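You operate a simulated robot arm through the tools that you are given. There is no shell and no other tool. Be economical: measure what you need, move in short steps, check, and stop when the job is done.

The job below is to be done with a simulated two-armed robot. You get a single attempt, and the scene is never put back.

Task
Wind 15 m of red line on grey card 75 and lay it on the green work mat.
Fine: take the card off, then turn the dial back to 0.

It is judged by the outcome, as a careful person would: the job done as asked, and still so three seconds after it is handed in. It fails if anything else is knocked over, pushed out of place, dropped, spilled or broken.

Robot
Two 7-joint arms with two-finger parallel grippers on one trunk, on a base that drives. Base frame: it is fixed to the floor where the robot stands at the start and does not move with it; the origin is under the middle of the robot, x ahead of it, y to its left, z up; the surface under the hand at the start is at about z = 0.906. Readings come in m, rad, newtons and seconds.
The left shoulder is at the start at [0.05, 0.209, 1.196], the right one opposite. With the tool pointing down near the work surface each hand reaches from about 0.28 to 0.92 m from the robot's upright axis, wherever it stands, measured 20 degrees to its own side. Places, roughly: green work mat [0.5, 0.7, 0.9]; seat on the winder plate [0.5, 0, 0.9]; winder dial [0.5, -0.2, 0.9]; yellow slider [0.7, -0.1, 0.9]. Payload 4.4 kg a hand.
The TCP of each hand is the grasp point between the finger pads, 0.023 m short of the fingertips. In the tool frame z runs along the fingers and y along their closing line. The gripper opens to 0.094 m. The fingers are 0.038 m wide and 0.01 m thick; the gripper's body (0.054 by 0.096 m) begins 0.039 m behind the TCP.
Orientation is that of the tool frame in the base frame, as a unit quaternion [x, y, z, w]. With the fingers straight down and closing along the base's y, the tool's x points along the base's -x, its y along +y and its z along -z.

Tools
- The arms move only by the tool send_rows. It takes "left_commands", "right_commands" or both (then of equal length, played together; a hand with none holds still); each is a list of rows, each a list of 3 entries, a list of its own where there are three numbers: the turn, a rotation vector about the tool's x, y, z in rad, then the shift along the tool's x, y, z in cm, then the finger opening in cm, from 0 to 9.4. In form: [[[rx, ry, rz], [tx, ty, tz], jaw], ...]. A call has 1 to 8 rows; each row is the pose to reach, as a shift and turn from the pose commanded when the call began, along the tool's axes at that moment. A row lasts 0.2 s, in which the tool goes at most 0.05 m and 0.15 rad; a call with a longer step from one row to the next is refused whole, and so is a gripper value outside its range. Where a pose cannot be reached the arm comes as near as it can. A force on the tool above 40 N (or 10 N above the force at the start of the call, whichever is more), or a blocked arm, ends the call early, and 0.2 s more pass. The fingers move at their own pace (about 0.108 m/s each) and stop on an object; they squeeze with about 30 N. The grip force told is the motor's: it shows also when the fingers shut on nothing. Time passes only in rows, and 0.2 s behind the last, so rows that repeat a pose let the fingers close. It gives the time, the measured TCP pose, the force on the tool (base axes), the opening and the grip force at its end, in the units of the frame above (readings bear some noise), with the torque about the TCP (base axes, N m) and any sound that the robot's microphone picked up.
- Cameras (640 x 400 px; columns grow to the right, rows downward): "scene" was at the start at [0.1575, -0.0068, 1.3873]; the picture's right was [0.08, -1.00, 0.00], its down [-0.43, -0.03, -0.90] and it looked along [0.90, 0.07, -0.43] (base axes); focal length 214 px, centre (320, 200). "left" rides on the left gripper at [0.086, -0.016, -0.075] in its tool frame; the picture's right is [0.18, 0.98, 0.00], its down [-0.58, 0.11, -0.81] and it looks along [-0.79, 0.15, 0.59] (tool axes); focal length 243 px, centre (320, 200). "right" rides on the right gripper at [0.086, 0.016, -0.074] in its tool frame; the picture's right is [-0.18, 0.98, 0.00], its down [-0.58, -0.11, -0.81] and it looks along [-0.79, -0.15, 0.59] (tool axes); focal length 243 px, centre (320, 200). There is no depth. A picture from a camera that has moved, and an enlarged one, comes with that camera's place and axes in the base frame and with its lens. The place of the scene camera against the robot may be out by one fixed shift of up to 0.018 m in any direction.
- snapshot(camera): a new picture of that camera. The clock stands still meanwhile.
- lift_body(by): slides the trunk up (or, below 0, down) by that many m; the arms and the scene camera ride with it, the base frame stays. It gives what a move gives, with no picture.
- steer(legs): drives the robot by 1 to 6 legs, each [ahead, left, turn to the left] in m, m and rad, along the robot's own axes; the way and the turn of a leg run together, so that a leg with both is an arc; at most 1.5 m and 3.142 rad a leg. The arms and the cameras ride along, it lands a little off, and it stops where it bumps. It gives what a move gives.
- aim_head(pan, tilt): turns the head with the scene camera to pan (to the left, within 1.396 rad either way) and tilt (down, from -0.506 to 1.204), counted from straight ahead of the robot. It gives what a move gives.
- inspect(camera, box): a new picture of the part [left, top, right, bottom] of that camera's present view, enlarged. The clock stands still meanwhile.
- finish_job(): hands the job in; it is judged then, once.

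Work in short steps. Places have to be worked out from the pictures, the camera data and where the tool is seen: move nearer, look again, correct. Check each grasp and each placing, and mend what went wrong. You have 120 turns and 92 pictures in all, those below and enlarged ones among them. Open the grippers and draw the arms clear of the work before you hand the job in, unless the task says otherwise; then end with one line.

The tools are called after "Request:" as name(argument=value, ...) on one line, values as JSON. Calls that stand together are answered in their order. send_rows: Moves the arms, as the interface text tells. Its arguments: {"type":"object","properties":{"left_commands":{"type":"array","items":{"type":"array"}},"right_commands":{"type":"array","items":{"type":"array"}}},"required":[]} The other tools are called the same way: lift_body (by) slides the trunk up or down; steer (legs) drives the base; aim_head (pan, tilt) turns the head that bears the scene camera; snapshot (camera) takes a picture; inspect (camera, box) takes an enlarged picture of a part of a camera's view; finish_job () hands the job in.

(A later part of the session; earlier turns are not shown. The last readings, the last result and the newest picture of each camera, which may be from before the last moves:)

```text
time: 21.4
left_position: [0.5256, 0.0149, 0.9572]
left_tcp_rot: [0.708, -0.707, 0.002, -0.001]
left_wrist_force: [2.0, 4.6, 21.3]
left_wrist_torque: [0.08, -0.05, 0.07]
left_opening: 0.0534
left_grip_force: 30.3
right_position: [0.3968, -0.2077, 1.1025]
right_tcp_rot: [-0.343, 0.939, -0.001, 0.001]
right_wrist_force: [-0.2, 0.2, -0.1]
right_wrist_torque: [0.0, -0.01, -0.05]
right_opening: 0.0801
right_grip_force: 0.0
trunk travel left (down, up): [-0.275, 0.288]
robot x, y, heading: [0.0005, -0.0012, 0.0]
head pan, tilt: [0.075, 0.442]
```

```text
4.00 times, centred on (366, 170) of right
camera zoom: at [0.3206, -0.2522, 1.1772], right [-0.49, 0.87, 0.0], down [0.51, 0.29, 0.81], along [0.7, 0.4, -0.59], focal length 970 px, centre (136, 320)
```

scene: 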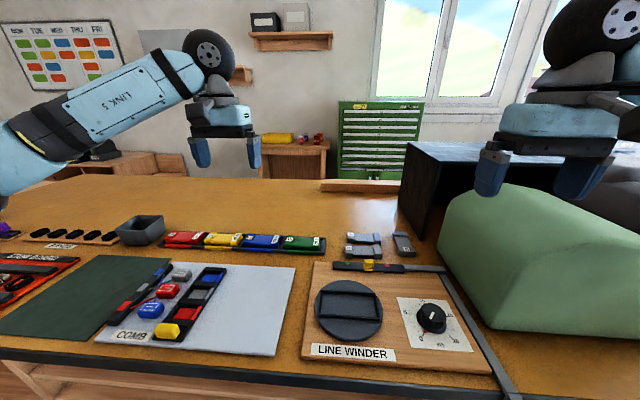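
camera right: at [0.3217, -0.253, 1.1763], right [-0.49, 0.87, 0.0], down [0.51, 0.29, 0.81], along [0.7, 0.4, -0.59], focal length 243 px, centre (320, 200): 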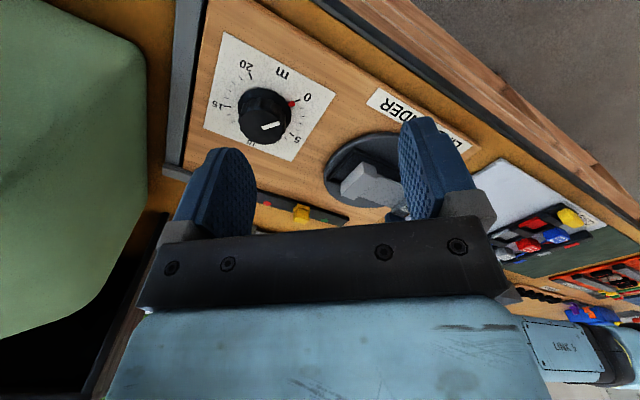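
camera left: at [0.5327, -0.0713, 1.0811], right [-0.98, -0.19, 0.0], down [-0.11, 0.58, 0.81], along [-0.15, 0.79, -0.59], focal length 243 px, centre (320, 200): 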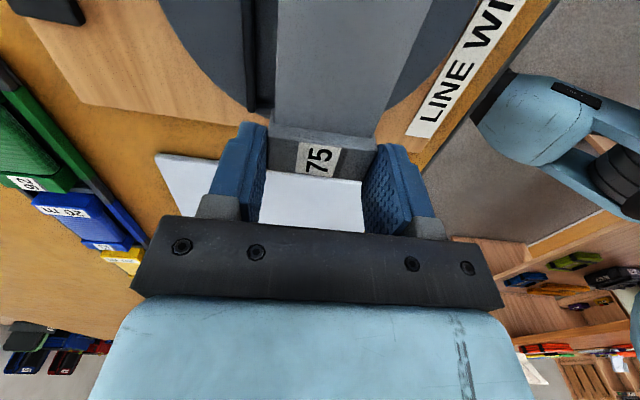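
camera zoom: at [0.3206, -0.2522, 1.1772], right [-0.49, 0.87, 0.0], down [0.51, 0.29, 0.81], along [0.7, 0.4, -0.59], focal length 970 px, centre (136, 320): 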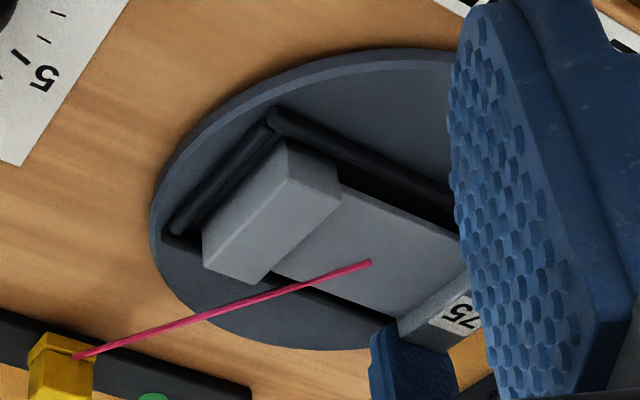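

The card now lies inside the rims. I relieve the pressing, open the fingers slightly and lift clear.

Request:
send_rows(left_commands=[[[0, 0, 0], [0, 0, -0.3], 5.3], [[0, 0, 0], [0, 0, -0.3], 6.2], [[0, 0, 0], [0, 0, -0.3], 6.2], [[0, 0, 0], [0, 0, -2], 6.4], [[0, 0, 0], [0, 0, -5], 6.4], [[0, 0, 0], [0, 0, -9], 6.4]])

Request:
inspect(camera="scene", box=[310, 260, 438, 340])

Request:
inspect(camera="left", box=[160, 0, 480, 200])

```text
time: 22.8
left_position: [0.5278, 0.0122, 1.0465]
left_tcp_rot: [-0.707, 0.707, 0.0, 0.0]
left_wrist_force: [0.0, -0.6, -0.3]
left_wrist_torque: [0.0, -0.05, 0.0]
left_opening: 0.0639
left_grip_force: 0.1
right_position: [0.3988, -0.2092, 1.1019]
right_tcp_rot: [-0.343, 0.939, 0.001, 0.0]
right_wrist_force: [-0.8, 0.9, -0.2]
right_wrist_torque: [0.01, -0.02, -0.01]
right_opening: 0.08
right_grip_force: 0.0
trunk travel left (down, up): [-0.275, 0.288]
robot x, y, heading: [0.0025, 0.0025, 0.003]
head pan, tilt: [0.075, 0.442]
```

```text
5.00 times, centred on (374, 300) of scene
camera zoom: at [0.1568, -0.0071, 1.3873], right [0.08, -1.0, 0.0], down [-0.43, -0.03, -0.9], along [0.9, 0.07, -0.43], focal length 1072 px, centre (50, -300)
```

zoom: 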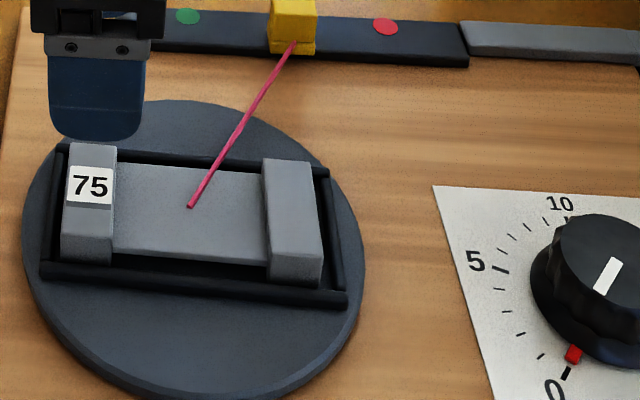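

```text
2.00 times, centred on (320, 100) of left
camera zoom: at [0.5437, -0.0736, 1.1208], right [-0.98, -0.18, 0.0], down [-0.11, 0.58, 0.81], along [-0.15, 0.79, -0.59], focal length 485 px, centre (320, 400)
```

zoom: 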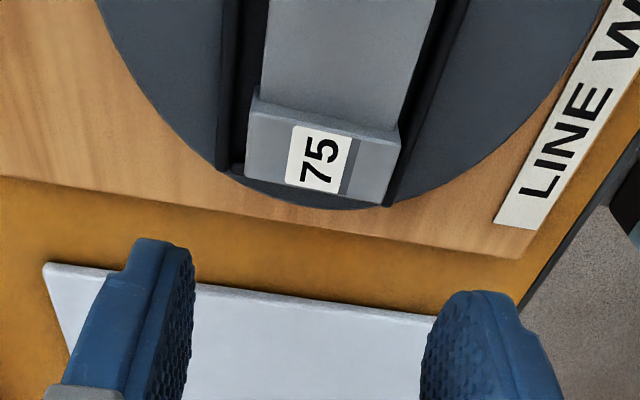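

Card 75 sits flat in the seat. I withdraw the left hand and turn the right one back to straight for the slider.

Request:
send_rows(left_commands=[[[0, 0, 0], [0, 0, -4], 6.4], [[0, 0, 0], [-4, 1, -6], 6.4], [[0, 0, 0], [-8, 2, -8], 6.4], [[0, 0, 0], [-12, 3, -10], 6.4], [[0, 0, 0], [-17, 4, -10], 6.4], [[0, 0, 0], [-22, 5, -10], 6.4]], right_commands=[[[0, 0, 0.14], [0, 0, 0], 6], [[0, 0, 0.28], [0, 0, 0], 6], [[0, 0, 0.42], [0, 0, 0], 6], [[0, 0, 0.56], [0, 0, 0], 6], [[0, 0, 0.7], [0, 0, 0], 6], [[0, 0, 0.7], [0, 0, 0], 6]])

Request:
send_rows(right_commands=[[[0, 0, 0], [-4, 1.5, 0], 6], [[0, 0, 0], [-8, 3, 0], 6], [[0, 0, 0], [-12, 4.5, 0], 6], [[0, 0, 0], [-16, 6, 0], 6], [[0, 0, 0], [-20, 7.5, 2], 6], [[0, 0, 0], [-22, 9, 5], 6], [[0, 0, 0], [-22, 10, 6], 6]])

Request:
inspect(camera="right", box=[160, 0, 480, 200])

Request:
snapshot(camera="scene")

```text
refused: row 5 steps farther than a row can; nothing moved
```

```text
time: 23.9
left_position: [0.5335, 0.0195, 1.0447]
left_tcp_rot: [0.713, -0.701, -0.001, -0.001]
left_wrist_force: [0.1, 0.1, 0.3]
left_wrist_torque: [-0.01, 0.02, 0.01]
left_opening: 0.0641
left_grip_force: 0.0
right_position: [0.4839, -0.0551, 1.1037]
right_tcp_rot: [-0.342, 0.94, -0.003, 0.0]
right_wrist_force: [-5.7, -4.5, -0.6]
right_wrist_torque: [0.44, -0.44, 0.14]
right_opening: 0.0598
right_grip_force: 0.1
trunk travel left (down, up): [-0.275, 0.288]
robot x, y, heading: [-0.0002, -0.0, -0.004]
head pan, tilt: [0.075, 0.442]
stopped in row 5 (right hand): the force on the tool passed its limit at 78 N (the readings are from after the stop); the commanded pose is now the measured one
```

```text
2.00 times, centred on (320, 100) of right
camera zoom: at [0.4073, -0.0982, 1.1768], right [-0.49, 0.87, 0.0], down [0.51, 0.29, 0.81], along [0.7, 0.39, -0.59], focal length 485 px, centre (320, 400)
```

zoom: 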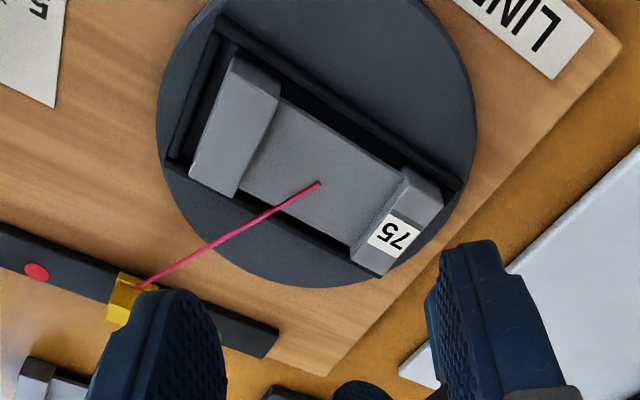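

```text
52 pictures are left
camera scene: at [0.1579, -0.0059, 1.3872], right [0.08, -1.0, 0.0], down [-0.43, -0.03, -0.9], along [0.9, 0.07, -0.43], focal length 214 px, centre (320, 200)
```

scene: 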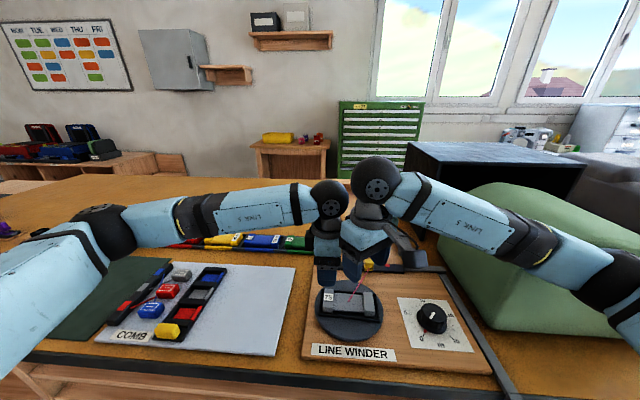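

The first call was refused and the second then bumped the two hands together; nothing else was touched. I back the right hand away to −y.

Request:
send_rows(right_commands=[[[0, 0, 0], [2.5, -3, 0], 6], [[0, 0, 0], [5, -6, -0.5], 6], [[0, 0, 0], [7.5, -9, -1], 6], [[0, 0, 0], [9.7, -11.5, -1], 6]])

```text
time: 24.9
left_position: [0.532, 0.0178, 1.0457]
left_tcp_rot: [0.712, -0.702, -0.002, -0.002]
left_wrist_force: [-0.7, -0.5, 0.1]
left_wrist_torque: [0.02, 0.01, -0.01]
left_opening: 0.0638
left_grip_force: 0.1
right_position: [0.4833, -0.2054, 1.1135]
right_tcp_rot: [-0.342, 0.94, -0.002, 0.001]
right_wrist_force: [0.2, 0.2, -0.1]
right_wrist_torque: [0.0, 0.01, -0.01]
right_opening: 0.0599
right_grip_force: 0.1
trunk travel left (down, up): [-0.275, 0.288]
robot x, y, heading: [-0.0009, 0.0045, 0.002]
head pan, tilt: [0.075, 0.442]
```

Now I withdraw the left hand in smaller steps and turn the right hand straight.

Request:
send_rows(left_commands=[[[0, 0, 0], [0, 0, -4], 6.4], [[0, 0, 0], [-3.5, 0.8, -6], 6.4], [[0, 0, 0], [-7, 1.6, -8], 6.4], [[0, 0, 0], [-11, 2.5, -9], 6.4], [[0, 0, 0], [-15, 3.5, -10], 6.4], [[0, 0, 0], [-19, 4.5, -10], 6.4], [[0, 0, 0], [-22, 5, -10], 6.4]], right_commands=[[[0, 0, 0.14], [0, 0, 0], 6], [[0, 0, 0.28], [0, 0, 0], 6], [[0, 0, 0.42], [0, 0, 0], 6], [[0, 0, 0.56], [0, 0, 0], 6], [[0, 0, 0.7], [0, 0, 0], 6], [[0, 0, 0.7], [0, 0, 0], 6], [[0, 0, 0.7], [0, 0, 0], 6]])

```text
time: 26.5
left_position: [0.4799, 0.2362, 1.1452]
left_tcp_rot: [0.712, -0.702, -0.002, -0.001]
left_wrist_force: [0.8, 0.4, 0.0]
left_wrist_torque: [-0.04, -0.01, -0.01]
left_opening: 0.0639
left_grip_force: 0.0
right_position: [0.4838, -0.2053, 1.1124]
right_tcp_rot: [0.002, 1.0, -0.002, 0.002]
right_wrist_force: [0.7, 0.7, 0.9]
right_wrist_torque: [-0.03, -0.01, 0.04]
right_opening: 0.0598
right_grip_force: 0.1
trunk travel left (down, up): [-0.275, 0.288]
robot x, y, heading: [0.0002, -0.0003, 0.004]
head pan, tilt: [0.075, 0.442]
```

The left hand is clear and the right is straight. I move the right hand over the slider at about (0.664,-0.104), z≈1.03.

Request:
send_rows(right_commands=[[[0, 0, 0], [-4, 2, 1], 5], [[0, 0, 0], [-8, 4, 2], 5], [[0, 0, 0], [-12, 6, 4], 5], [[0, 0, 0], [-16, 8, 6], 5], [[0, 0, 0], [-18, 10.1, 8], 5], [[0, 0, 0], [-18, 10.1, 8], 5]])

Request:
snapshot(camera="right")

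Request:
inspect(camera="scene", box=[320, 230, 448, 310])

```text
time: 27.9
left_position: [0.4632, 0.2382, 1.1543]
left_tcp_rot: [0.712, -0.702, 0.007, -0.005]
left_wrist_force: [0.9, -1.0, 0.3]
left_wrist_torque: [0.0, -0.01, -0.01]
left_opening: 0.0643
left_grip_force: 0.1
right_position: [0.6508, -0.1009, 1.0528]
right_tcp_rot: [0.002, 1.0, -0.003, 0.015]
right_wrist_force: [0.6, -0.3, 0.3]
right_wrist_torque: [0.0, 0.01, 0.01]
right_opening: 0.05
right_grip_force: 0.1
trunk travel left (down, up): [-0.275, 0.288]
robot x, y, heading: [-0.0004, 0.0025, 0.0]
head pan, tilt: [0.075, 0.442]
```

```text
51 pictures are left
camera right: at [0.5627, -0.0843, 1.123], right [0.19, 0.98, 0.0], down [0.56, -0.11, 0.82], along [0.81, -0.16, -0.57], focal length 243 px, centre (320, 200)
```

right: 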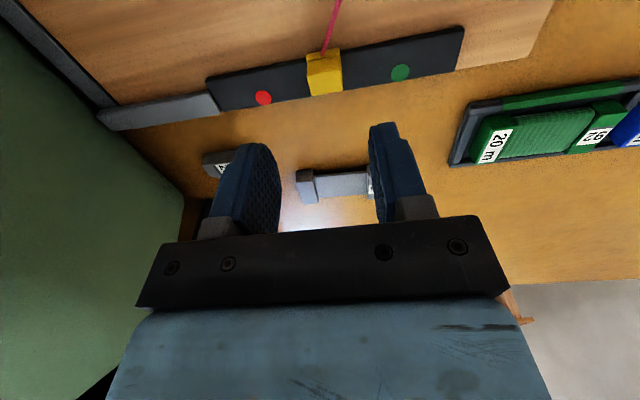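

```text
5.00 times, centred on (384, 270) of scene
camera zoom: at [0.1361, -0.0017, 1.3909], right [0.07, -1.0, 0.01], down [-0.41, -0.04, -0.91], along [0.91, 0.06, -0.41], focal length 1072 px, centre (0, -150)
```

zoom: 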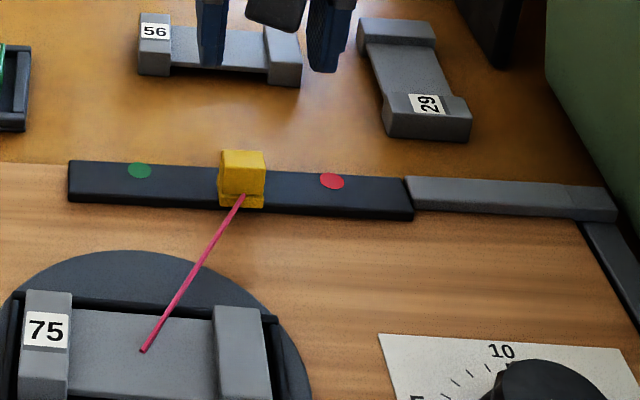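

The camera and both hands show the robot tilting back slightly, so something on the right arm may be pressing on an obstacle. I look at the whole scene.

Request:
snapshot(camera="scene")

```text
49 pictures are left
camera scene: at [0.1361, -0.0017, 1.3909], right [0.07, -1.0, 0.01], down [-0.41, -0.04, -0.91], along [0.91, 0.06, -0.41], focal length 214 px, centre (320, 200)
```

scene: 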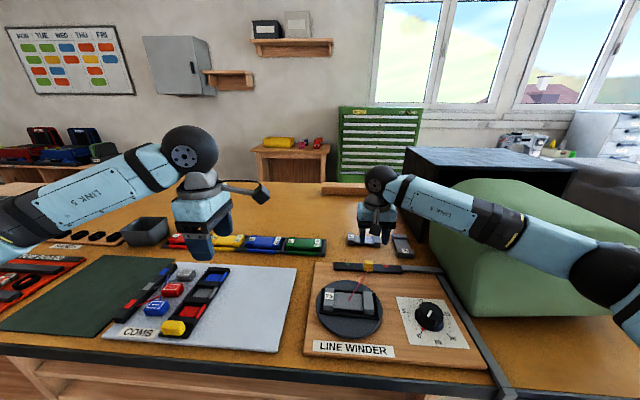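

The right forearm is resting on the green cover. I lift the right hand straight back up the way it came at once.

Request:
send_rows(right_commands=[[[0, 0, 0], [2, -1, -3], 5], [[0, 0, 0], [5, -3, -6], 5], [[0, 0, 0], [9, -5, -8], 5], [[0, 0, 0], [13, -7, -10], 5], [[0, 0, 0], [17, -9, -12], 5], [[0, 0, 0], [20, -11, -14], 5]])

Request:
snapshot(camera="scene")

```text
time: 29.3
left_position: [0.4812, 0.2344, 1.1458]
left_tcp_rot: [0.712, -0.702, -0.001, -0.002]
left_wrist_force: [0.1, 0.0, -0.8]
left_wrist_torque: [-0.02, 0.01, 0.04]
left_opening: 0.0637
left_grip_force: 0.2
right_position: [0.4585, -0.2165, 1.172]
right_tcp_rot: [0.001, 1.0, -0.002, 0.002]
right_wrist_force: [0.3, 0.4, -0.1]
right_wrist_torque: [-0.02, 0.0, 0.03]
right_opening: 0.05
right_grip_force: 0.2
trunk travel left (down, up): [-0.275, 0.288]
robot x, y, heading: [-0.0043, 0.0027, 0.0]
head pan, tilt: [0.075, 0.442]
```

```text
48 pictures are left
camera scene: at [0.1568, -0.0072, 1.3874], right [0.08, -1.0, 0.0], down [-0.43, -0.03, -0.9], along [0.9, 0.07, -0.43], focal length 214 px, centre (320, 200)
```

scene: 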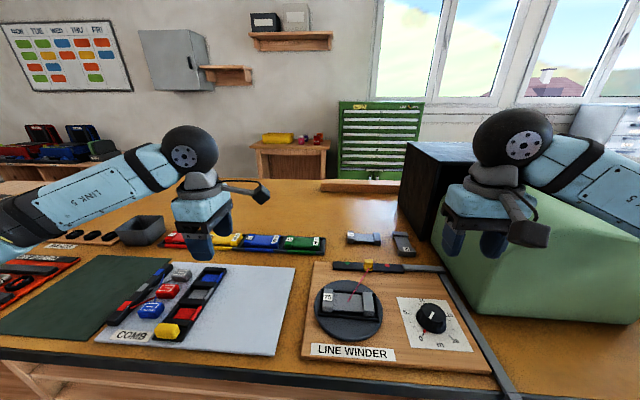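

All is back to normal and the cover has not moved. I'll use the left arm for slider and dial instead, and park the right arm up and back while the left comes over the slider, turning its jaw to close along y.

Request:
send_rows(left_commands=[[[0, 0, 0.14], [2, -2, 0], 5], [[0, 0, 0.28], [5, -4, 0], 5], [[0, 0, 0.42], [9, -6, 0], 5], [[0, 0, 0.56], [13, -8, 0], 5], [[0, 0, 0.7], [17, -10, 0], 5], [[0, 0, 0.84], [21, -12, 0], 5], [[0, 0, 0.98], [25, -14, 0], 5], [[0, 0, 1.12], [29, -15, 1], 5]], right_commands=[[[0, 0, 0], [1.6, -1.8, -1.6], 5], [[0, 0, 0], [3.2, -3.6, -3.2], 5], [[0, 0, 0], [4.8, -5.4, -4.8], 5], [[0, 0, 0], [6.4, -7.2, -6.4], 5], [[0, 0, 0], [8, -9, -8], 5], [[0, 0, 0], [9.6, -10.8, -9.6], 5], [[0, 0, 0], [11.2, -12.6, -11.2], 5], [[0, 0, 0], [13, -14.5, -13], 5]])

```text
time: 31.1
left_position: [0.6315, -0.0525, 1.1371]
left_tcp_rot: [-0.229, 0.973, 0.002, 0.002]
left_wrist_force: [-0.3, -0.1, 0.4]
left_wrist_torque: [0.02, 0.0, -0.02]
left_opening: 0.0499
left_grip_force: 0.0
right_position: [0.3315, -0.3636, 1.3035]
right_tcp_rot: [0.002, 1.0, -0.001, 0.003]
right_wrist_force: [-0.2, -0.9, -0.1]
right_wrist_torque: [0.01, -0.01, 0.03]
right_opening: 0.0502
right_grip_force: 0.1
trunk travel left (down, up): [-0.275, 0.288]
robot x, y, heading: [0.0015, 0.0024, -0.002]
head pan, tilt: [0.075, 0.442]
```

Request:
send_rows(left_commands=[[[0, 0, 0.14], [-0.2, -2, 2], 4.5], [[0, 0, 0.28], [-0.4, -4, 4.5], 4.5], [[0, 0, 0.4], [-0.6, -6.06, 7], 4.5], [[0, 0, 0.462], [-0.6, -6.06, 9], 4.5], [[0, 0, 0.462], [-0.6, -6.06, 9], 4.5]])

Request:
snapshot(camera="left")

```text
time: 32.3
left_position: [0.6635, -0.101, 1.0455]
left_tcp_rot: [-0.001, 1.0, 0.002, 0.0]
left_wrist_force: [-0.1, 0.1, 0.4]
left_wrist_torque: [-0.03, 0.01, -0.01]
left_opening: 0.045
left_grip_force: 0.0
right_position: [0.3328, -0.3596, 1.3032]
right_tcp_rot: [0.002, 1.0, -0.002, 0.001]
right_wrist_force: [-0.1, 0.4, 0.8]
right_wrist_torque: [-0.02, 0.0, 0.01]
right_opening: 0.0498
right_grip_force: 0.1
trunk travel left (down, up): [-0.275, 0.288]
robot x, y, heading: [-0.0002, -0.0015, 0.0]
head pan, tilt: [0.075, 0.442]
```

```text
47 pictures are left
camera left: at [0.577, -0.1173, 1.1189], right [-0.19, 0.98, 0.0], down [0.58, 0.11, 0.81], along [0.79, 0.15, -0.59], focal length 243 px, centre (320, 200)
```

left: 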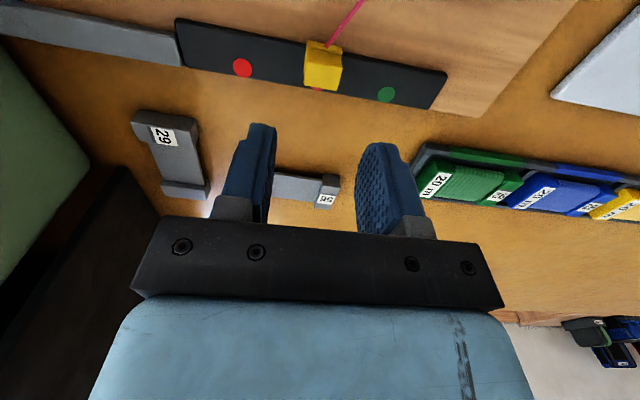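

The slider's knob is at (0.660,-0.099) and the red dot at y=-0.160, so it must travel −6 cm. I descend around the knob.

Request:
send_rows(left_commands=[[[0, 0, 0], [0.2, 0.15, 3], 4.5], [[0, 0, 0], [0.2, 0.15, 6], 4.5], [[0, 0, 0], [0.2, 0.15, 8], 4.5], [[0, 0, 0], [0.2, 0.15, 9.2], 4.5], [[0, 0, 0], [0.2, 0.15, 9.2], 4.5]])

Request:
snapshot(camera="left")

Request:
inspect(camera="scene", box=[320, 230, 448, 310])

```text
time: 33.5
left_position: [0.6625, -0.1005, 0.9529]
left_tcp_rot: [-0.001, 1.0, 0.002, 0.0]
left_wrist_force: [-0.2, 0.5, 0.4]
left_wrist_torque: [0.0, -0.01, 0.0]
left_opening: 0.045
left_grip_force: 0.0
right_position: [0.3344, -0.3608, 1.3038]
right_tcp_rot: [0.001, 1.0, -0.002, 0.001]
right_wrist_force: [-0.2, -0.7, -0.5]
right_wrist_torque: [-0.02, -0.01, 0.0]
right_opening: 0.0501
right_grip_force: 0.0
trunk travel left (down, up): [-0.275, 0.288]
robot x, y, heading: [0.001, 0.0008, -0.0]
head pan, tilt: [0.075, 0.442]
```

```text
46 pictures are left
camera left: at [0.5765, -0.1166, 1.0281], right [-0.19, 0.98, 0.0], down [0.58, 0.11, 0.81], along [0.79, 0.15, -0.59], focal length 243 px, centre (320, 200)
```

left: 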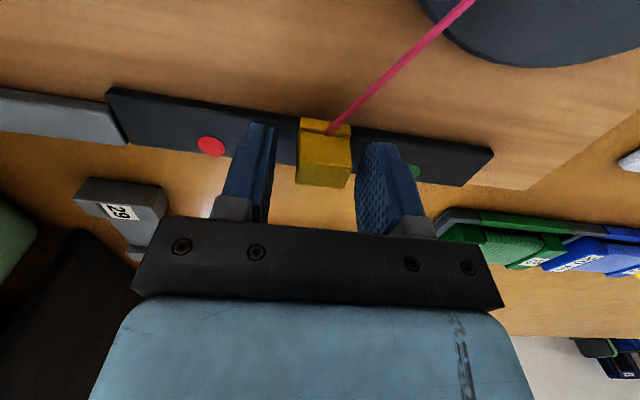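

```text
5.00 times, centred on (384, 270) of scene
camera zoom: at [0.1574, -0.0067, 1.3873], right [0.08, -1.0, 0.0], down [-0.43, -0.03, -0.9], along [0.9, 0.07, -0.43], focal length 1072 px, centre (0, -150)
```

zoom: 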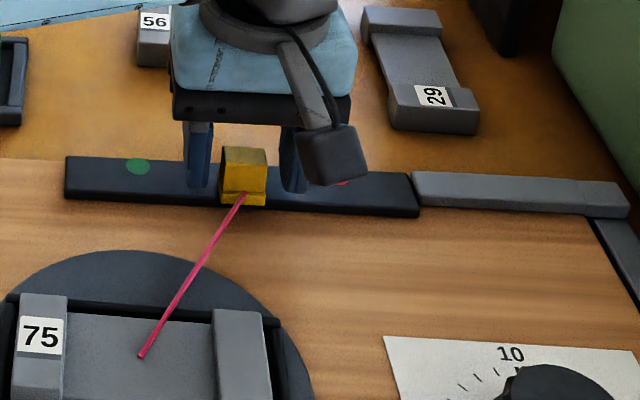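

The fingers straddle the knob. I close on it and slide it −6 cm toward red.

Request:
send_rows(left_commands=[[[0, 0, 0], [0, 0, 0], 2.0], [[0, 0, 0], [0, 0, 0], 2.0], [[0, 0, 0], [0, -1.5, 0], 2.0], [[0, 0, 0], [0, -3, 0], 2.0], [[0, 0, 0], [0, -4.5, 0], 2.0], [[0, 0, 0], [0, -6.0, 0], 2.0], [[0, 0, 0], [0, -6.0, 0], 2.0]])

Request:
snapshot(camera="left")

```text
time: 35.1
left_position: [0.6635, -0.1596, 0.9533]
left_tcp_rot: [0.0, 1.0, 0.001, 0.001]
left_wrist_force: [-5.3, -0.1, 10.3]
left_wrist_torque: [-0.1, -0.53, -0.69]
left_opening: 0.0258
left_grip_force: 45.1
right_position: [0.3315, -0.3607, 1.3036]
right_tcp_rot: [0.002, 1.0, -0.003, 0.002]
right_wrist_force: [0.4, 0.0, -0.6]
right_wrist_torque: [-0.01, 0.01, -0.04]
right_opening: 0.05
right_grip_force: 0.1
trunk travel left (down, up): [-0.275, 0.288]
robot x, y, heading: [-0.0006, 0.001, 0.0]
head pan, tilt: [0.075, 0.442]
```

```text
44 pictures are left
camera left: at [0.5765, -0.1753, 1.0278], right [-0.19, 0.98, 0.0], down [0.58, 0.11, 0.81], along [0.79, 0.15, -0.59], focal length 243 px, centre (320, 200)
```

left: 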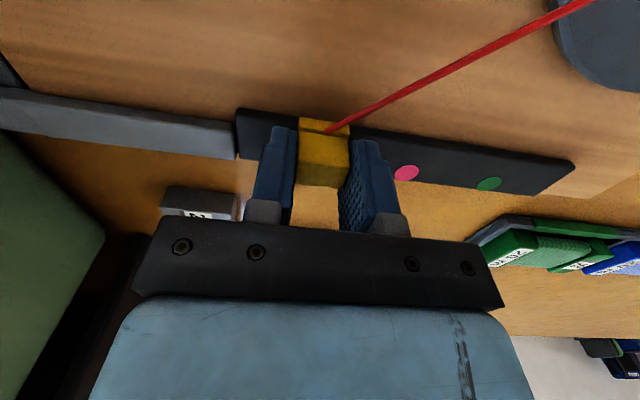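

The line is now red. I release, rise, and move over the dial.

Request:
send_rows(left_commands=[[[0, 0, 0], [0, 0, 0], 5], [[0, 0, 0], [0, 0, 0], 5], [[0, 0, 0], [0, 0, -4], 5], [[0, 0, 0], [0, 0, -8], 6], [[0, 0, 0], [4, -1, -10], 7], [[0, 0, 0], [8, -2.5, -11], 8], [[0, 0, 0], [12, -4, -12], 8], [[0, 0, 0], [15, -4.5, -12], 8]])

Request:
inspect(camera="left", box=[160, 0, 480, 200])

Request:
inspect(camera="scene", box=[310, 230, 502, 350])

```text
time: 36.9
left_position: [0.5157, -0.2046, 1.0715]
left_tcp_rot: [-0.004, 1.0, 0.002, 0.0]
left_wrist_force: [0.4, -0.4, 0.0]
left_wrist_torque: [0.02, 0.0, 0.01]
left_opening: 0.0803
left_grip_force: 0.0
right_position: [0.3335, -0.3623, 1.3028]
right_tcp_rot: [0.002, 1.0, -0.002, 0.002]
right_wrist_force: [0.0, -0.4, -0.1]
right_wrist_torque: [-0.03, -0.02, 0.02]
right_opening: 0.05
right_grip_force: 0.1
trunk travel left (down, up): [-0.275, 0.288]
robot x, y, heading: [-0.0018, 0.002, 0.001]
head pan, tilt: [0.075, 0.442]
```

```text
2.00 times, centred on (320, 100) of left
camera zoom: at [0.4285, -0.2212, 1.1459], right [-0.19, 0.98, 0.0], down [0.58, 0.11, 0.81], along [0.79, 0.15, -0.59], focal length 485 px, centre (320, 400)
```

zoom: 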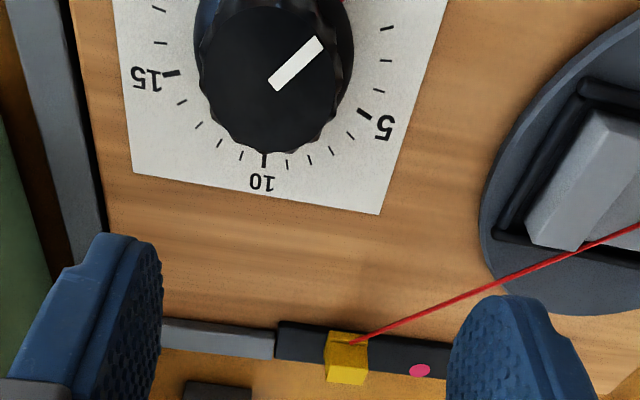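

```text
3.33 times, centred on (406, 290) of scene
camera zoom: at [0.1573, -0.0068, 1.3873], right [0.08, -1.0, 0.0], down [-0.43, -0.03, -0.9], along [0.9, 0.07, -0.43], focal length 715 px, centre (33, -100)
```

zoom: 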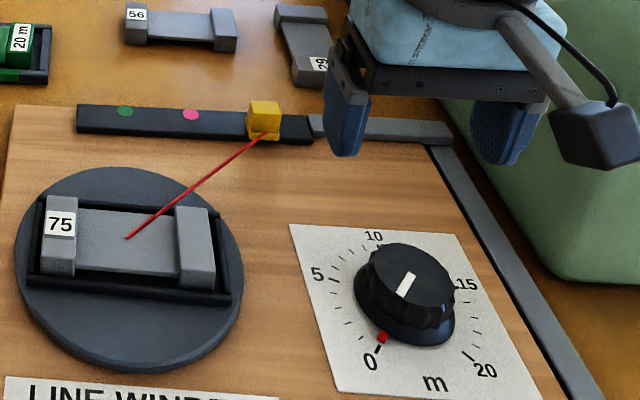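

The dial's centre is at about (0.503,-0.2255) with its top at z≈0.95; scale is about 13.5° per metre. I centre over it while turning the wrist −1.2 rad to leave room for a clockwise turn.

Request:
send_rows(left_commands=[[[0, 0, -0.15], [0.4, -0.7, 0], 8], [[0, 0, -0.3], [0.8, -1.4, 0], 8], [[0, 0, -0.45], [1.15, -2.1, 0], 8], [[0, 0, -0.6], [1.15, -2.1, 0], 8], [[0, 0, -0.75], [1.15, -2.1, 1], 8], [[0, 0, -0.9], [1.15, -2.1, 2], 8], [[0, 0, -1.05], [1.15, -2.1, 3], 8], [[0, 0, -1.2], [1.15, -2.1, 4], 8]])

Request:
snapshot(camera="scene")

Request:
snapshot(camera="left")

```text
time: 38.7
left_position: [0.5042, -0.2281, 1.0321]
left_tcp_rot: [-0.567, 0.823, 0.001, 0.001]
left_wrist_force: [-0.9, 0.5, 1.0]
left_wrist_torque: [-0.02, 0.0, -0.02]
left_opening: 0.0801
left_grip_force: 0.1
right_position: [0.3335, -0.3614, 1.3025]
right_tcp_rot: [0.002, 1.0, -0.002, 0.001]
right_wrist_force: [0.5, -0.6, -0.2]
right_wrist_torque: [-0.03, 0.0, -0.02]
right_opening: 0.0499
right_grip_force: 0.0
trunk travel left (down, up): [-0.275, 0.288]
robot x, y, heading: [-0.0001, 0.0004, -0.004]
head pan, tilt: [0.075, 0.442]
```

```text
41 pictures are left
camera scene: at [0.1577, -0.0069, 1.3872], right [0.08, -1.0, 0.0], down [-0.43, -0.03, -0.9], along [0.9, 0.07, -0.43], focal length 214 px, centre (320, 200)
```

scene: 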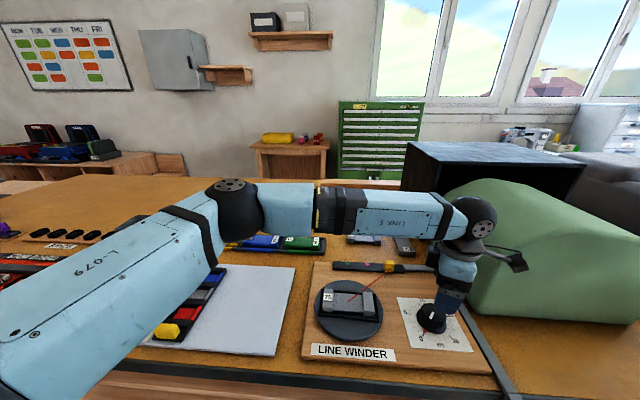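

```text
40 pictures are left
camera left: at [0.4881, -0.3143, 1.1058], right [-0.98, 0.18, 0.0], down [0.11, 0.58, 0.81], along [0.14, 0.8, -0.59], focal length 243 px, centre (320, 200)
```

left: 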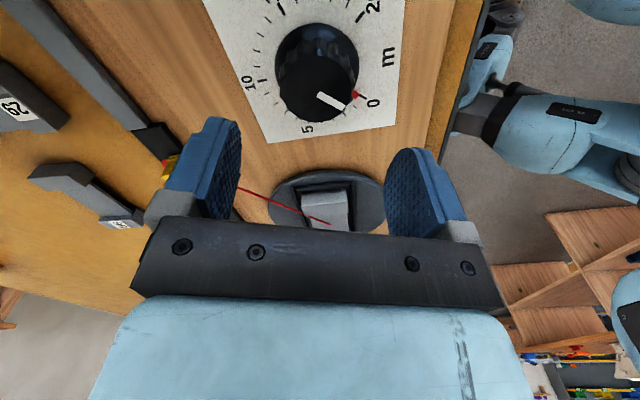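

Alignment is good. I descend partway and check the clearance between the wrist camera and the green cover.

Request:
send_rows(left_commands=[[[0, 0, 0], [0, 0, 2], 8], [[0, 0, 0], [0, 0, 4], 8], [[0, 0, 0], [0, 0, 5], 8]])

Request:
inspect(camera="scene", box=[390, 220, 550, 350])

```text
time: 39.5
left_position: [0.5037, -0.227, 0.9823]
left_tcp_rot: [-0.566, 0.824, 0.002, 0.001]
left_wrist_force: [0.2, -0.5, 0.3]
left_wrist_torque: [0.05, -0.01, 0.0]
left_opening: 0.08
left_grip_force: 0.0
right_position: [0.3341, -0.3611, 1.3017]
right_tcp_rot: [0.002, 1.0, -0.002, 0.001]
right_wrist_force: [-0.3, -0.4, 0.5]
right_wrist_torque: [0.01, 0.03, -0.04]
right_opening: 0.05
right_grip_force: 0.0
trunk travel left (down, up): [-0.275, 0.288]
robot x, y, heading: [-0.0027, 0.0012, -0.0]
head pan, tilt: [0.075, 0.442]
```

```text
3.08 times, centred on (470, 285) of scene
camera zoom: at [0.1576, -0.0068, 1.3873], right [0.08, -1.0, 0.0], down [-0.43, -0.03, -0.9], along [0.9, 0.07, -0.43], focal length 660 px, centre (-142, -62)
```

zoom: 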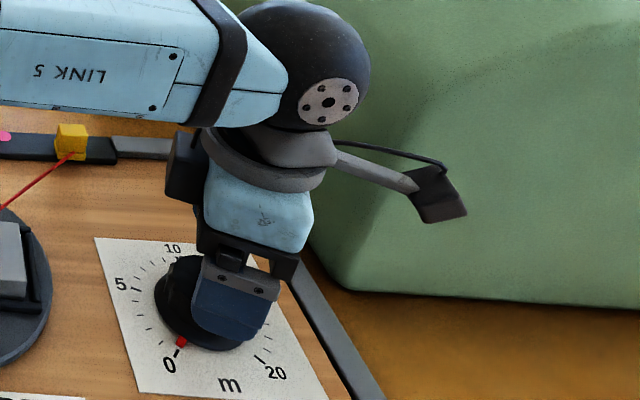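

There's room in front of the cover. I lower the last 3 cm and close on the knob.

Request:
send_rows(left_commands=[[[0, 0, 0], [0, 0, 1.5], 8], [[0, 0, 0], [0, 0, 2.8], 8], [[0, 0, 0], [0, 0, 2.8], 5.5], [[0, 0, 0], [0, 0, 2.8], 4], [[0, 0, 0], [0, 0, 2.8], 4]])

Request:
inspect(camera="scene", box=[390, 260, 518, 340])

```text
time: 40.7
left_position: [0.5062, -0.2264, 0.9541]
left_tcp_rot: [-0.567, 0.824, 0.002, 0.001]
left_wrist_force: [8.2, -4.7, 0.8]
left_wrist_torque: [-0.75, -0.83, -0.02]
left_opening: 0.0518
left_grip_force: 45.9
right_position: [0.3347, -0.3623, 1.3026]
right_tcp_rot: [0.002, 1.0, -0.002, 0.001]
right_wrist_force: [0.3, 0.7, -0.5]
right_wrist_torque: [-0.01, -0.01, -0.03]
right_opening: 0.0502
right_grip_force: 0.1
trunk travel left (down, up): [-0.275, 0.288]
robot x, y, heading: [0.0001, 0.0019, -0.004]
head pan, tilt: [0.075, 0.442]
```

```text
5.00 times, centred on (454, 300) of scene
camera zoom: at [0.1583, -0.0072, 1.3872], right [0.08, -1.0, 0.0], down [-0.43, -0.03, -0.9], along [0.9, 0.07, -0.43], focal length 1072 px, centre (-350, -300)
```

zoom: 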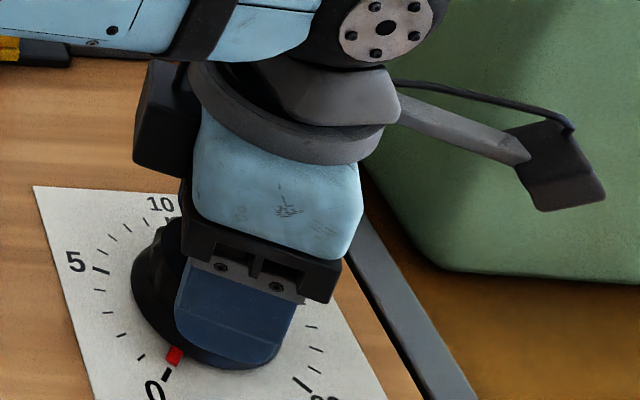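

The knob is gripped (5.2 cm). I turn it clockwise 1.2 rad.

Request:
send_rows(left_commands=[[[0, 0, 0.15], [0, -0.1, 0], 4], [[0, 0, 0.3], [0, -0.1, 0], 4], [[0, 0, 0.45], [0, -0.1, 0], 4], [[0, 0, 0.6], [0, -0.1, 0], 4], [[0, 0, 0.75], [0, -0.1, 0], 4], [[0, 0, 0.9], [0, -0.1, 0], 4], [[0, 0, 1.05], [0, -0.1, 0], 4], [[0, 0, 1.2], [0, -0.1, 0], 4]])

Request:
snapshot(camera="scene")

```text
time: 42.5
left_position: [0.5036, -0.2236, 0.9539]
left_tcp_rot: [-0.002, 1.0, 0.001, 0.0]
left_wrist_force: [5.3, 21.1, 11.2]
left_wrist_torque: [0.7, -0.26, 0.08]
left_opening: 0.0517
left_grip_force: 45.3
right_position: [0.3337, -0.3586, 1.3039]
right_tcp_rot: [0.001, 1.0, -0.003, 0.002]
right_wrist_force: [-0.4, -0.1, -0.7]
right_wrist_torque: [0.0, 0.04, -0.01]
right_opening: 0.0501
right_grip_force: 0.0
trunk travel left (down, up): [-0.275, 0.288]
robot x, y, heading: [0.0017, 0.0008, -0.002]
head pan, tilt: [0.075, 0.442]
```

```text
37 pictures are left
camera scene: at [0.1571, -0.0037, 1.3874], right [0.08, -1.0, 0.0], down [-0.43, -0.03, -0.9], along [0.9, 0.07, -0.43], focal length 214 px, centre (320, 200)
```

scene: 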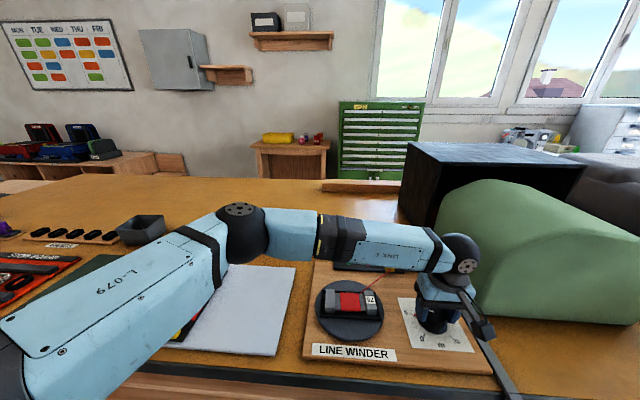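

The winder turns and red line is winding. There is a sideways 21 N, so I correct y by +2.5 mm while turning on by 0.6 rad.

Request:
send_rows(left_commands=[[[0, 0, 0.0], [0, 0.25, 0], 4], [[0, 0, 0.15], [0, 0.25, 0], 4], [[0, 0, 0.3], [0, 0.25, 0], 4], [[0, 0, 0.45], [0, 0.25, 0], 4], [[0, 0, 0.6], [0, 0.25, 0], 4]])

Request:
inspect(camera="left", box=[200, 60, 440, 220])

```text
time: 43.7
left_position: [0.5032, -0.2232, 0.9542]
left_tcp_rot: [0.294, 0.956, 0.001, -0.001]
left_wrist_force: [15.2, 8.1, 12.8]
left_wrist_torque: [-0.87, -0.89, -0.01]
left_opening: 0.0515
left_grip_force: 45.0
right_position: [0.3342, -0.3597, 1.304]
right_tcp_rot: [0.002, 1.0, -0.003, 0.001]
right_wrist_force: [0.4, 0.4, -0.7]
right_wrist_torque: [0.02, 0.03, -0.01]
right_opening: 0.05
right_grip_force: 0.1
trunk travel left (down, up): [-0.275, 0.288]
robot x, y, heading: [0.0024, -0.0043, -0.001]
head pan, tilt: [0.075, 0.442]
```

```text
2.50 times, centred on (320, 140) of left
camera zoom: at [0.4242, -0.1877, 1.029], right [0.4, 0.92, 0.0], down [0.54, -0.24, 0.81], along [0.74, -0.32, -0.59], focal length 606 px, centre (320, 350)
```

zoom: 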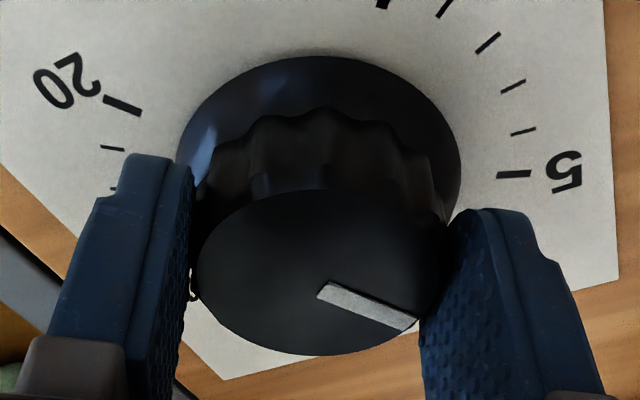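

About half done. I open, turn the wrist back 1.75 rad in place, and regrip.

Request:
send_rows(left_commands=[[[0, 0, 0], [0, 0, 0], 8], [[0, 0, 0], [0, 0, 0], 8], [[0, 0, -0.15], [0, 0, 0], 8], [[0, 0, -0.3], [0, 0, 0], 8], [[0, 0, -0.45], [0, 0, 0], 8], [[0, 0, -0.6], [0, 0, 0], 8], [[0, 0, -0.75], [0, 0, 0], 8], [[0, 0, -0.9], [0, 0, 0], 8]])

Request:
send_rows(left_commands=[[[0, 0, -0.15], [0, 0, 0], 8], [[0, 0, -0.3], [0, 0, 0], 8], [[0, 0, -0.45], [0, 0, 0], 8], [[0, 0, -0.6], [0, 0, 0], 8], [[0, 0, -0.75], [0, 0, 0], 8], [[0, 0, -0.85], [0, 0, 0], 8], [[0, 0, -0.85], [0, 0, 0], 8]])

Request:
snapshot(camera="left")

Request:
inspect(camera="scene", box=[300, 250, 492, 370])

```text
time: 45.5
left_position: [0.505, -0.2241, 0.9539]
left_tcp_rot: [-0.153, 0.988, 0.002, -0.001]
left_wrist_force: [-0.4, -0.2, 0.0]
left_wrist_torque: [-0.03, 0.01, -0.03]
left_opening: 0.0802
left_grip_force: 0.0
right_position: [0.3337, -0.3606, 1.3029]
right_tcp_rot: [0.002, 1.0, -0.001, 0.001]
right_wrist_force: [-0.4, -0.9, -0.5]
right_wrist_torque: [-0.02, 0.02, -0.01]
right_opening: 0.0501
right_grip_force: 0.0
trunk travel left (down, up): [-0.275, 0.288]
robot x, y, heading: [-0.0018, -0.0031, 0.003]
head pan, tilt: [0.075, 0.442]
```

```text
time: 47.1
left_position: [0.5056, -0.2251, 0.9535]
left_tcp_rot: [-0.547, 0.837, 0.001, 0.001]
left_wrist_force: [-0.5, 0.0, -0.8]
left_wrist_torque: [0.01, 0.03, 0.03]
left_opening: 0.0801
left_grip_force: 0.0
right_position: [0.3328, -0.3607, 1.3043]
right_tcp_rot: [0.001, 1.0, -0.002, 0.001]
right_wrist_force: [0.3, -0.5, 0.7]
right_wrist_torque: [-0.05, 0.01, -0.02]
right_opening: 0.0501
right_grip_force: 0.0
trunk travel left (down, up): [-0.275, 0.288]
robot x, y, heading: [-0.0012, -0.0006, 0.003]
head pan, tilt: [0.075, 0.442]
```

```text
35 pictures are left
camera left: at [0.4843, -0.3107, 1.0281], right [-0.97, 0.23, 0.0], down [0.14, 0.57, 0.81], along [0.18, 0.79, -0.59], focal length 243 px, centre (320, 200)
```

left: 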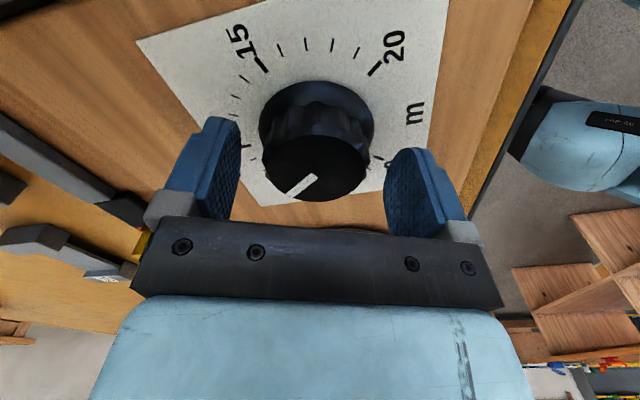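

```text
3.33 times, centred on (396, 310) of scene
camera zoom: at [0.1575, -0.0068, 1.3873], right [0.08, -1.0, 0.0], down [-0.43, -0.03, -0.9], along [0.9, 0.07, -0.43], focal length 715 px, centre (67, -167)
```

zoom: 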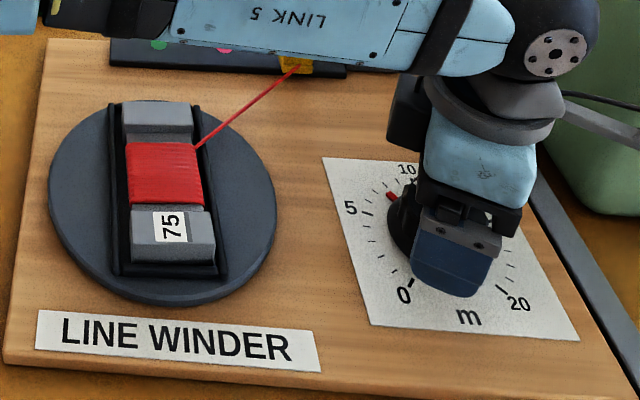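

The dial's red pointer is at about 7.5 m. I regrip and turn another 1.2 rad.

Request:
send_rows(left_commands=[[[0, 0, 0], [0, 0, 0], 5.5], [[0, 0, 0], [0, 0, 0], 4], [[0, 0, 0], [0, 0, 0], 4], [[0, 0, 0.15], [0, 0, 0], 4], [[0, 0, 0.3], [0, 0, 0], 4], [[0, 0, 0.45], [0, 0, 0], 4], [[0, 0, 0.6], [0, 0, 0], 4], [[0, 0, 0.75], [0, 0, 0], 4]])

Request:
send_rows(left_commands=[[[0, 0, 0.15], [0, 0, 0], 4], [[0, 0, 0.3], [0, 0, 0], 4], [[0, 0, 0.45], [0, 0, 0], 4], [[0, 0, 0.6], [0, 0, 0], 4], [[0, 0, 0.7], [0, 0, 0], 4], [[0, 0, 0.7], [0, 0, 0], 4]])

Request:
snapshot(camera="left")

Request:
inspect(camera="scene", box=[390, 260, 518, 340])

```text
time: 48.9
left_position: [0.5059, -0.2253, 0.9542]
left_tcp_rot: [-0.2, 0.98, 0.003, 0.0]
left_wrist_force: [14.7, -7.0, -0.6]
left_wrist_torque: [0.09, -1.47, -0.01]
left_opening: 0.0509
left_grip_force: 45.2
right_position: [0.3344, -0.3625, 1.303]
right_tcp_rot: [0.001, 1.0, -0.001, 0.001]
right_wrist_force: [-0.4, -0.7, 0.0]
right_wrist_torque: [-0.01, -0.02, -0.02]
right_opening: 0.0501
right_grip_force: 0.0
trunk travel left (down, up): [-0.275, 0.288]
robot x, y, heading: [0.0014, 0.0015, 0.004]
head pan, tilt: [0.075, 0.442]
```

```text
time: 50.3
left_position: [0.5057, -0.2232, 0.9537]
left_tcp_rot: [0.148, 0.989, 0.0, -0.001]
left_wrist_force: [17.4, -3.4, 18.5]
left_wrist_torque: [0.23, 0.52, 0.0]
left_opening: 0.0509
left_grip_force: 45.1
right_position: [0.3341, -0.3613, 1.3028]
right_tcp_rot: [0.002, 1.0, -0.001, 0.001]
right_wrist_force: [-0.4, 0.0, -0.2]
right_wrist_torque: [-0.01, 0.0, -0.03]
right_opening: 0.0501
right_grip_force: 0.1
trunk travel left (down, up): [-0.275, 0.288]
robot x, y, heading: [0.0, 0.0014, -0.002]
head pan, tilt: [0.075, 0.442]
```

```text
33 pictures are left
camera left: at [0.4181, -0.2141, 1.0285], right [0.11, 0.99, 0.0], down [0.59, -0.07, 0.81], along [0.8, -0.09, -0.59], focal length 243 px, centre (320, 200)
```

left: 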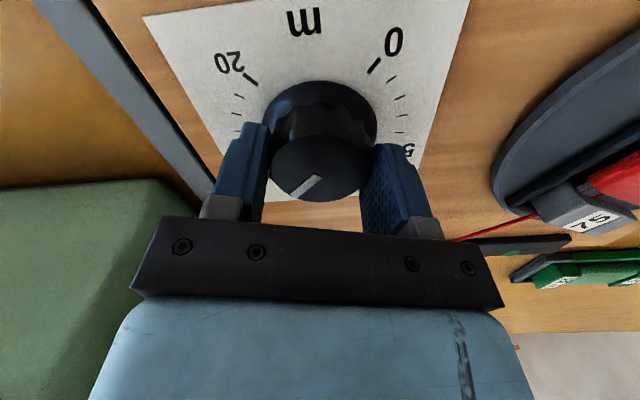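

```text
5.00 times, centred on (454, 300) of scene
camera zoom: at [0.1582, -0.0066, 1.3874], right [0.08, -1.0, 0.0], down [-0.43, -0.03, -0.9], along [0.9, 0.07, -0.43], focal length 1072 px, centre (-350, -300)
```

zoom: 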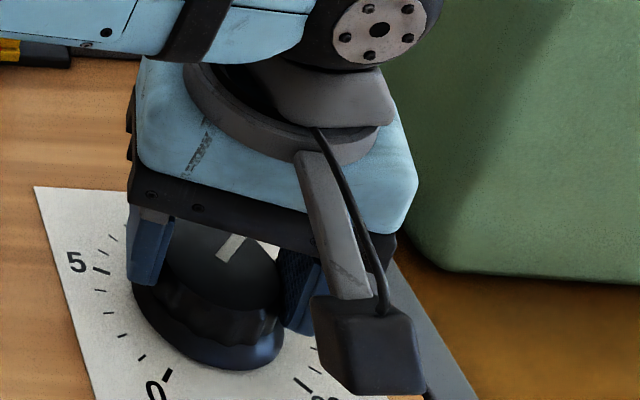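

About 3.26 rad turned so far (≈13.3–13.8 m). I turn 0.28 rad more and then open to read the dial exactly.

Request:
send_rows(left_commands=[[[0, 0, 0.1], [0, 0, 0], 4], [[0, 0, 0.2], [0, 0, 0], 4], [[0, 0, 0.28], [0, 0, 0], 4], [[0, 0, 0.28], [0, 0, 0], 4], [[0, 0, 0.28], [0, 0, 0], 8], [[0, 0, 0.28], [0, 0, 0], 8]])

Request:
send_rows(left_commands=[[[0, 0, 0], [0, 0, -3], 8], [[0, 0, 0], [2, 0, -7], 8], [[0, 0, 0], [5, 0, -11], 8], [[0, 0, 0], [8, 0, -13], 8]])

Request:
inspect(camera="left", box=[200, 0, 440, 150])

Request:
inspect(camera="scene", box=[390, 270, 502, 350])

```text
time: 51.7
left_position: [0.5045, -0.2254, 0.9529]
left_tcp_rot: [0.285, 0.959, 0.001, -0.001]
left_wrist_force: [0.2, 0.0, 0.6]
left_wrist_torque: [0.03, 0.0, -0.01]
left_opening: 0.0799
left_grip_force: 0.1
right_position: [0.3326, -0.3609, 1.303]
right_tcp_rot: [0.001, 1.0, -0.002, 0.0]
right_wrist_force: [1.0, -0.1, 0.0]
right_wrist_torque: [-0.03, -0.02, 0.01]
right_opening: 0.05
right_grip_force: 0.0
trunk travel left (down, up): [-0.275, 0.288]
robot x, y, heading: [-0.0012, 0.0017, -0.005]
head pan, tilt: [0.075, 0.442]
```

```text
time: 52.7
left_position: [0.4364, -0.183, 1.0829]
left_tcp_rot: [0.284, 0.959, 0.001, -0.001]
left_wrist_force: [0.0, 0.5, 0.1]
left_wrist_torque: [0.02, -0.01, -0.01]
left_opening: 0.0801
left_grip_force: 0.1
right_position: [0.3321, -0.3602, 1.3029]
right_tcp_rot: [0.001, 1.0, -0.001, 0.002]
right_wrist_force: [0.1, 0.1, 0.6]
right_wrist_torque: [0.01, -0.01, 0.01]
right_opening: 0.0499
right_grip_force: 0.0
trunk travel left (down, up): [-0.275, 0.288]
robot x, y, heading: [0.0031, -0.0008, -0.003]
head pan, tilt: [0.075, 0.442]
```

```text
2.67 times, centred on (320, 75) of left
camera zoom: at [0.3548, -0.1491, 1.158], right [0.38, 0.92, 0.0], down [0.55, -0.23, 0.81], along [0.75, -0.31, -0.59], focal length 647 px, centre (320, 533)
```

zoom: 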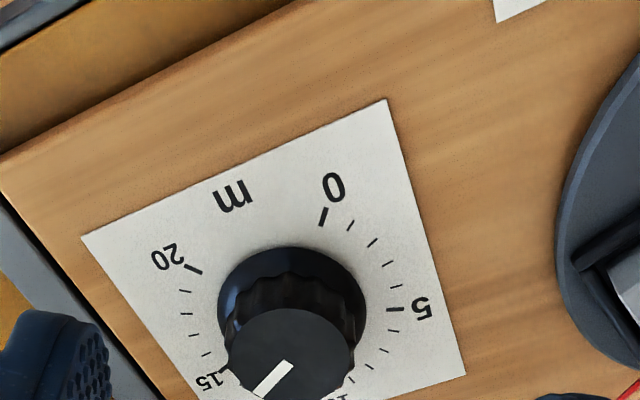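

```text
5.00 times, centred on (446, 310) of scene
camera zoom: at [0.1571, -0.006, 1.3873], right [0.08, -1.0, 0.0], down [-0.43, -0.03, -0.9], along [0.9, 0.07, -0.43], focal length 1072 px, centre (-310, -350)
```

zoom: 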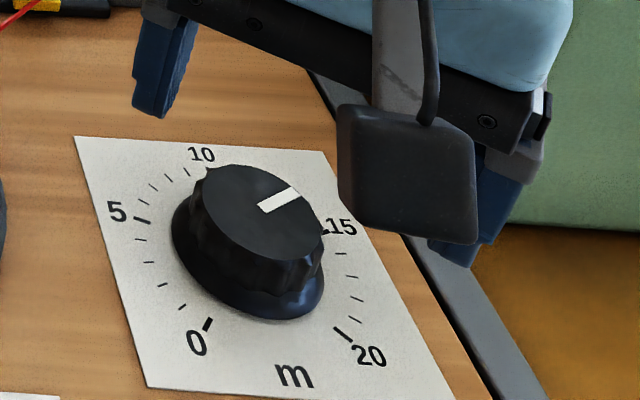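

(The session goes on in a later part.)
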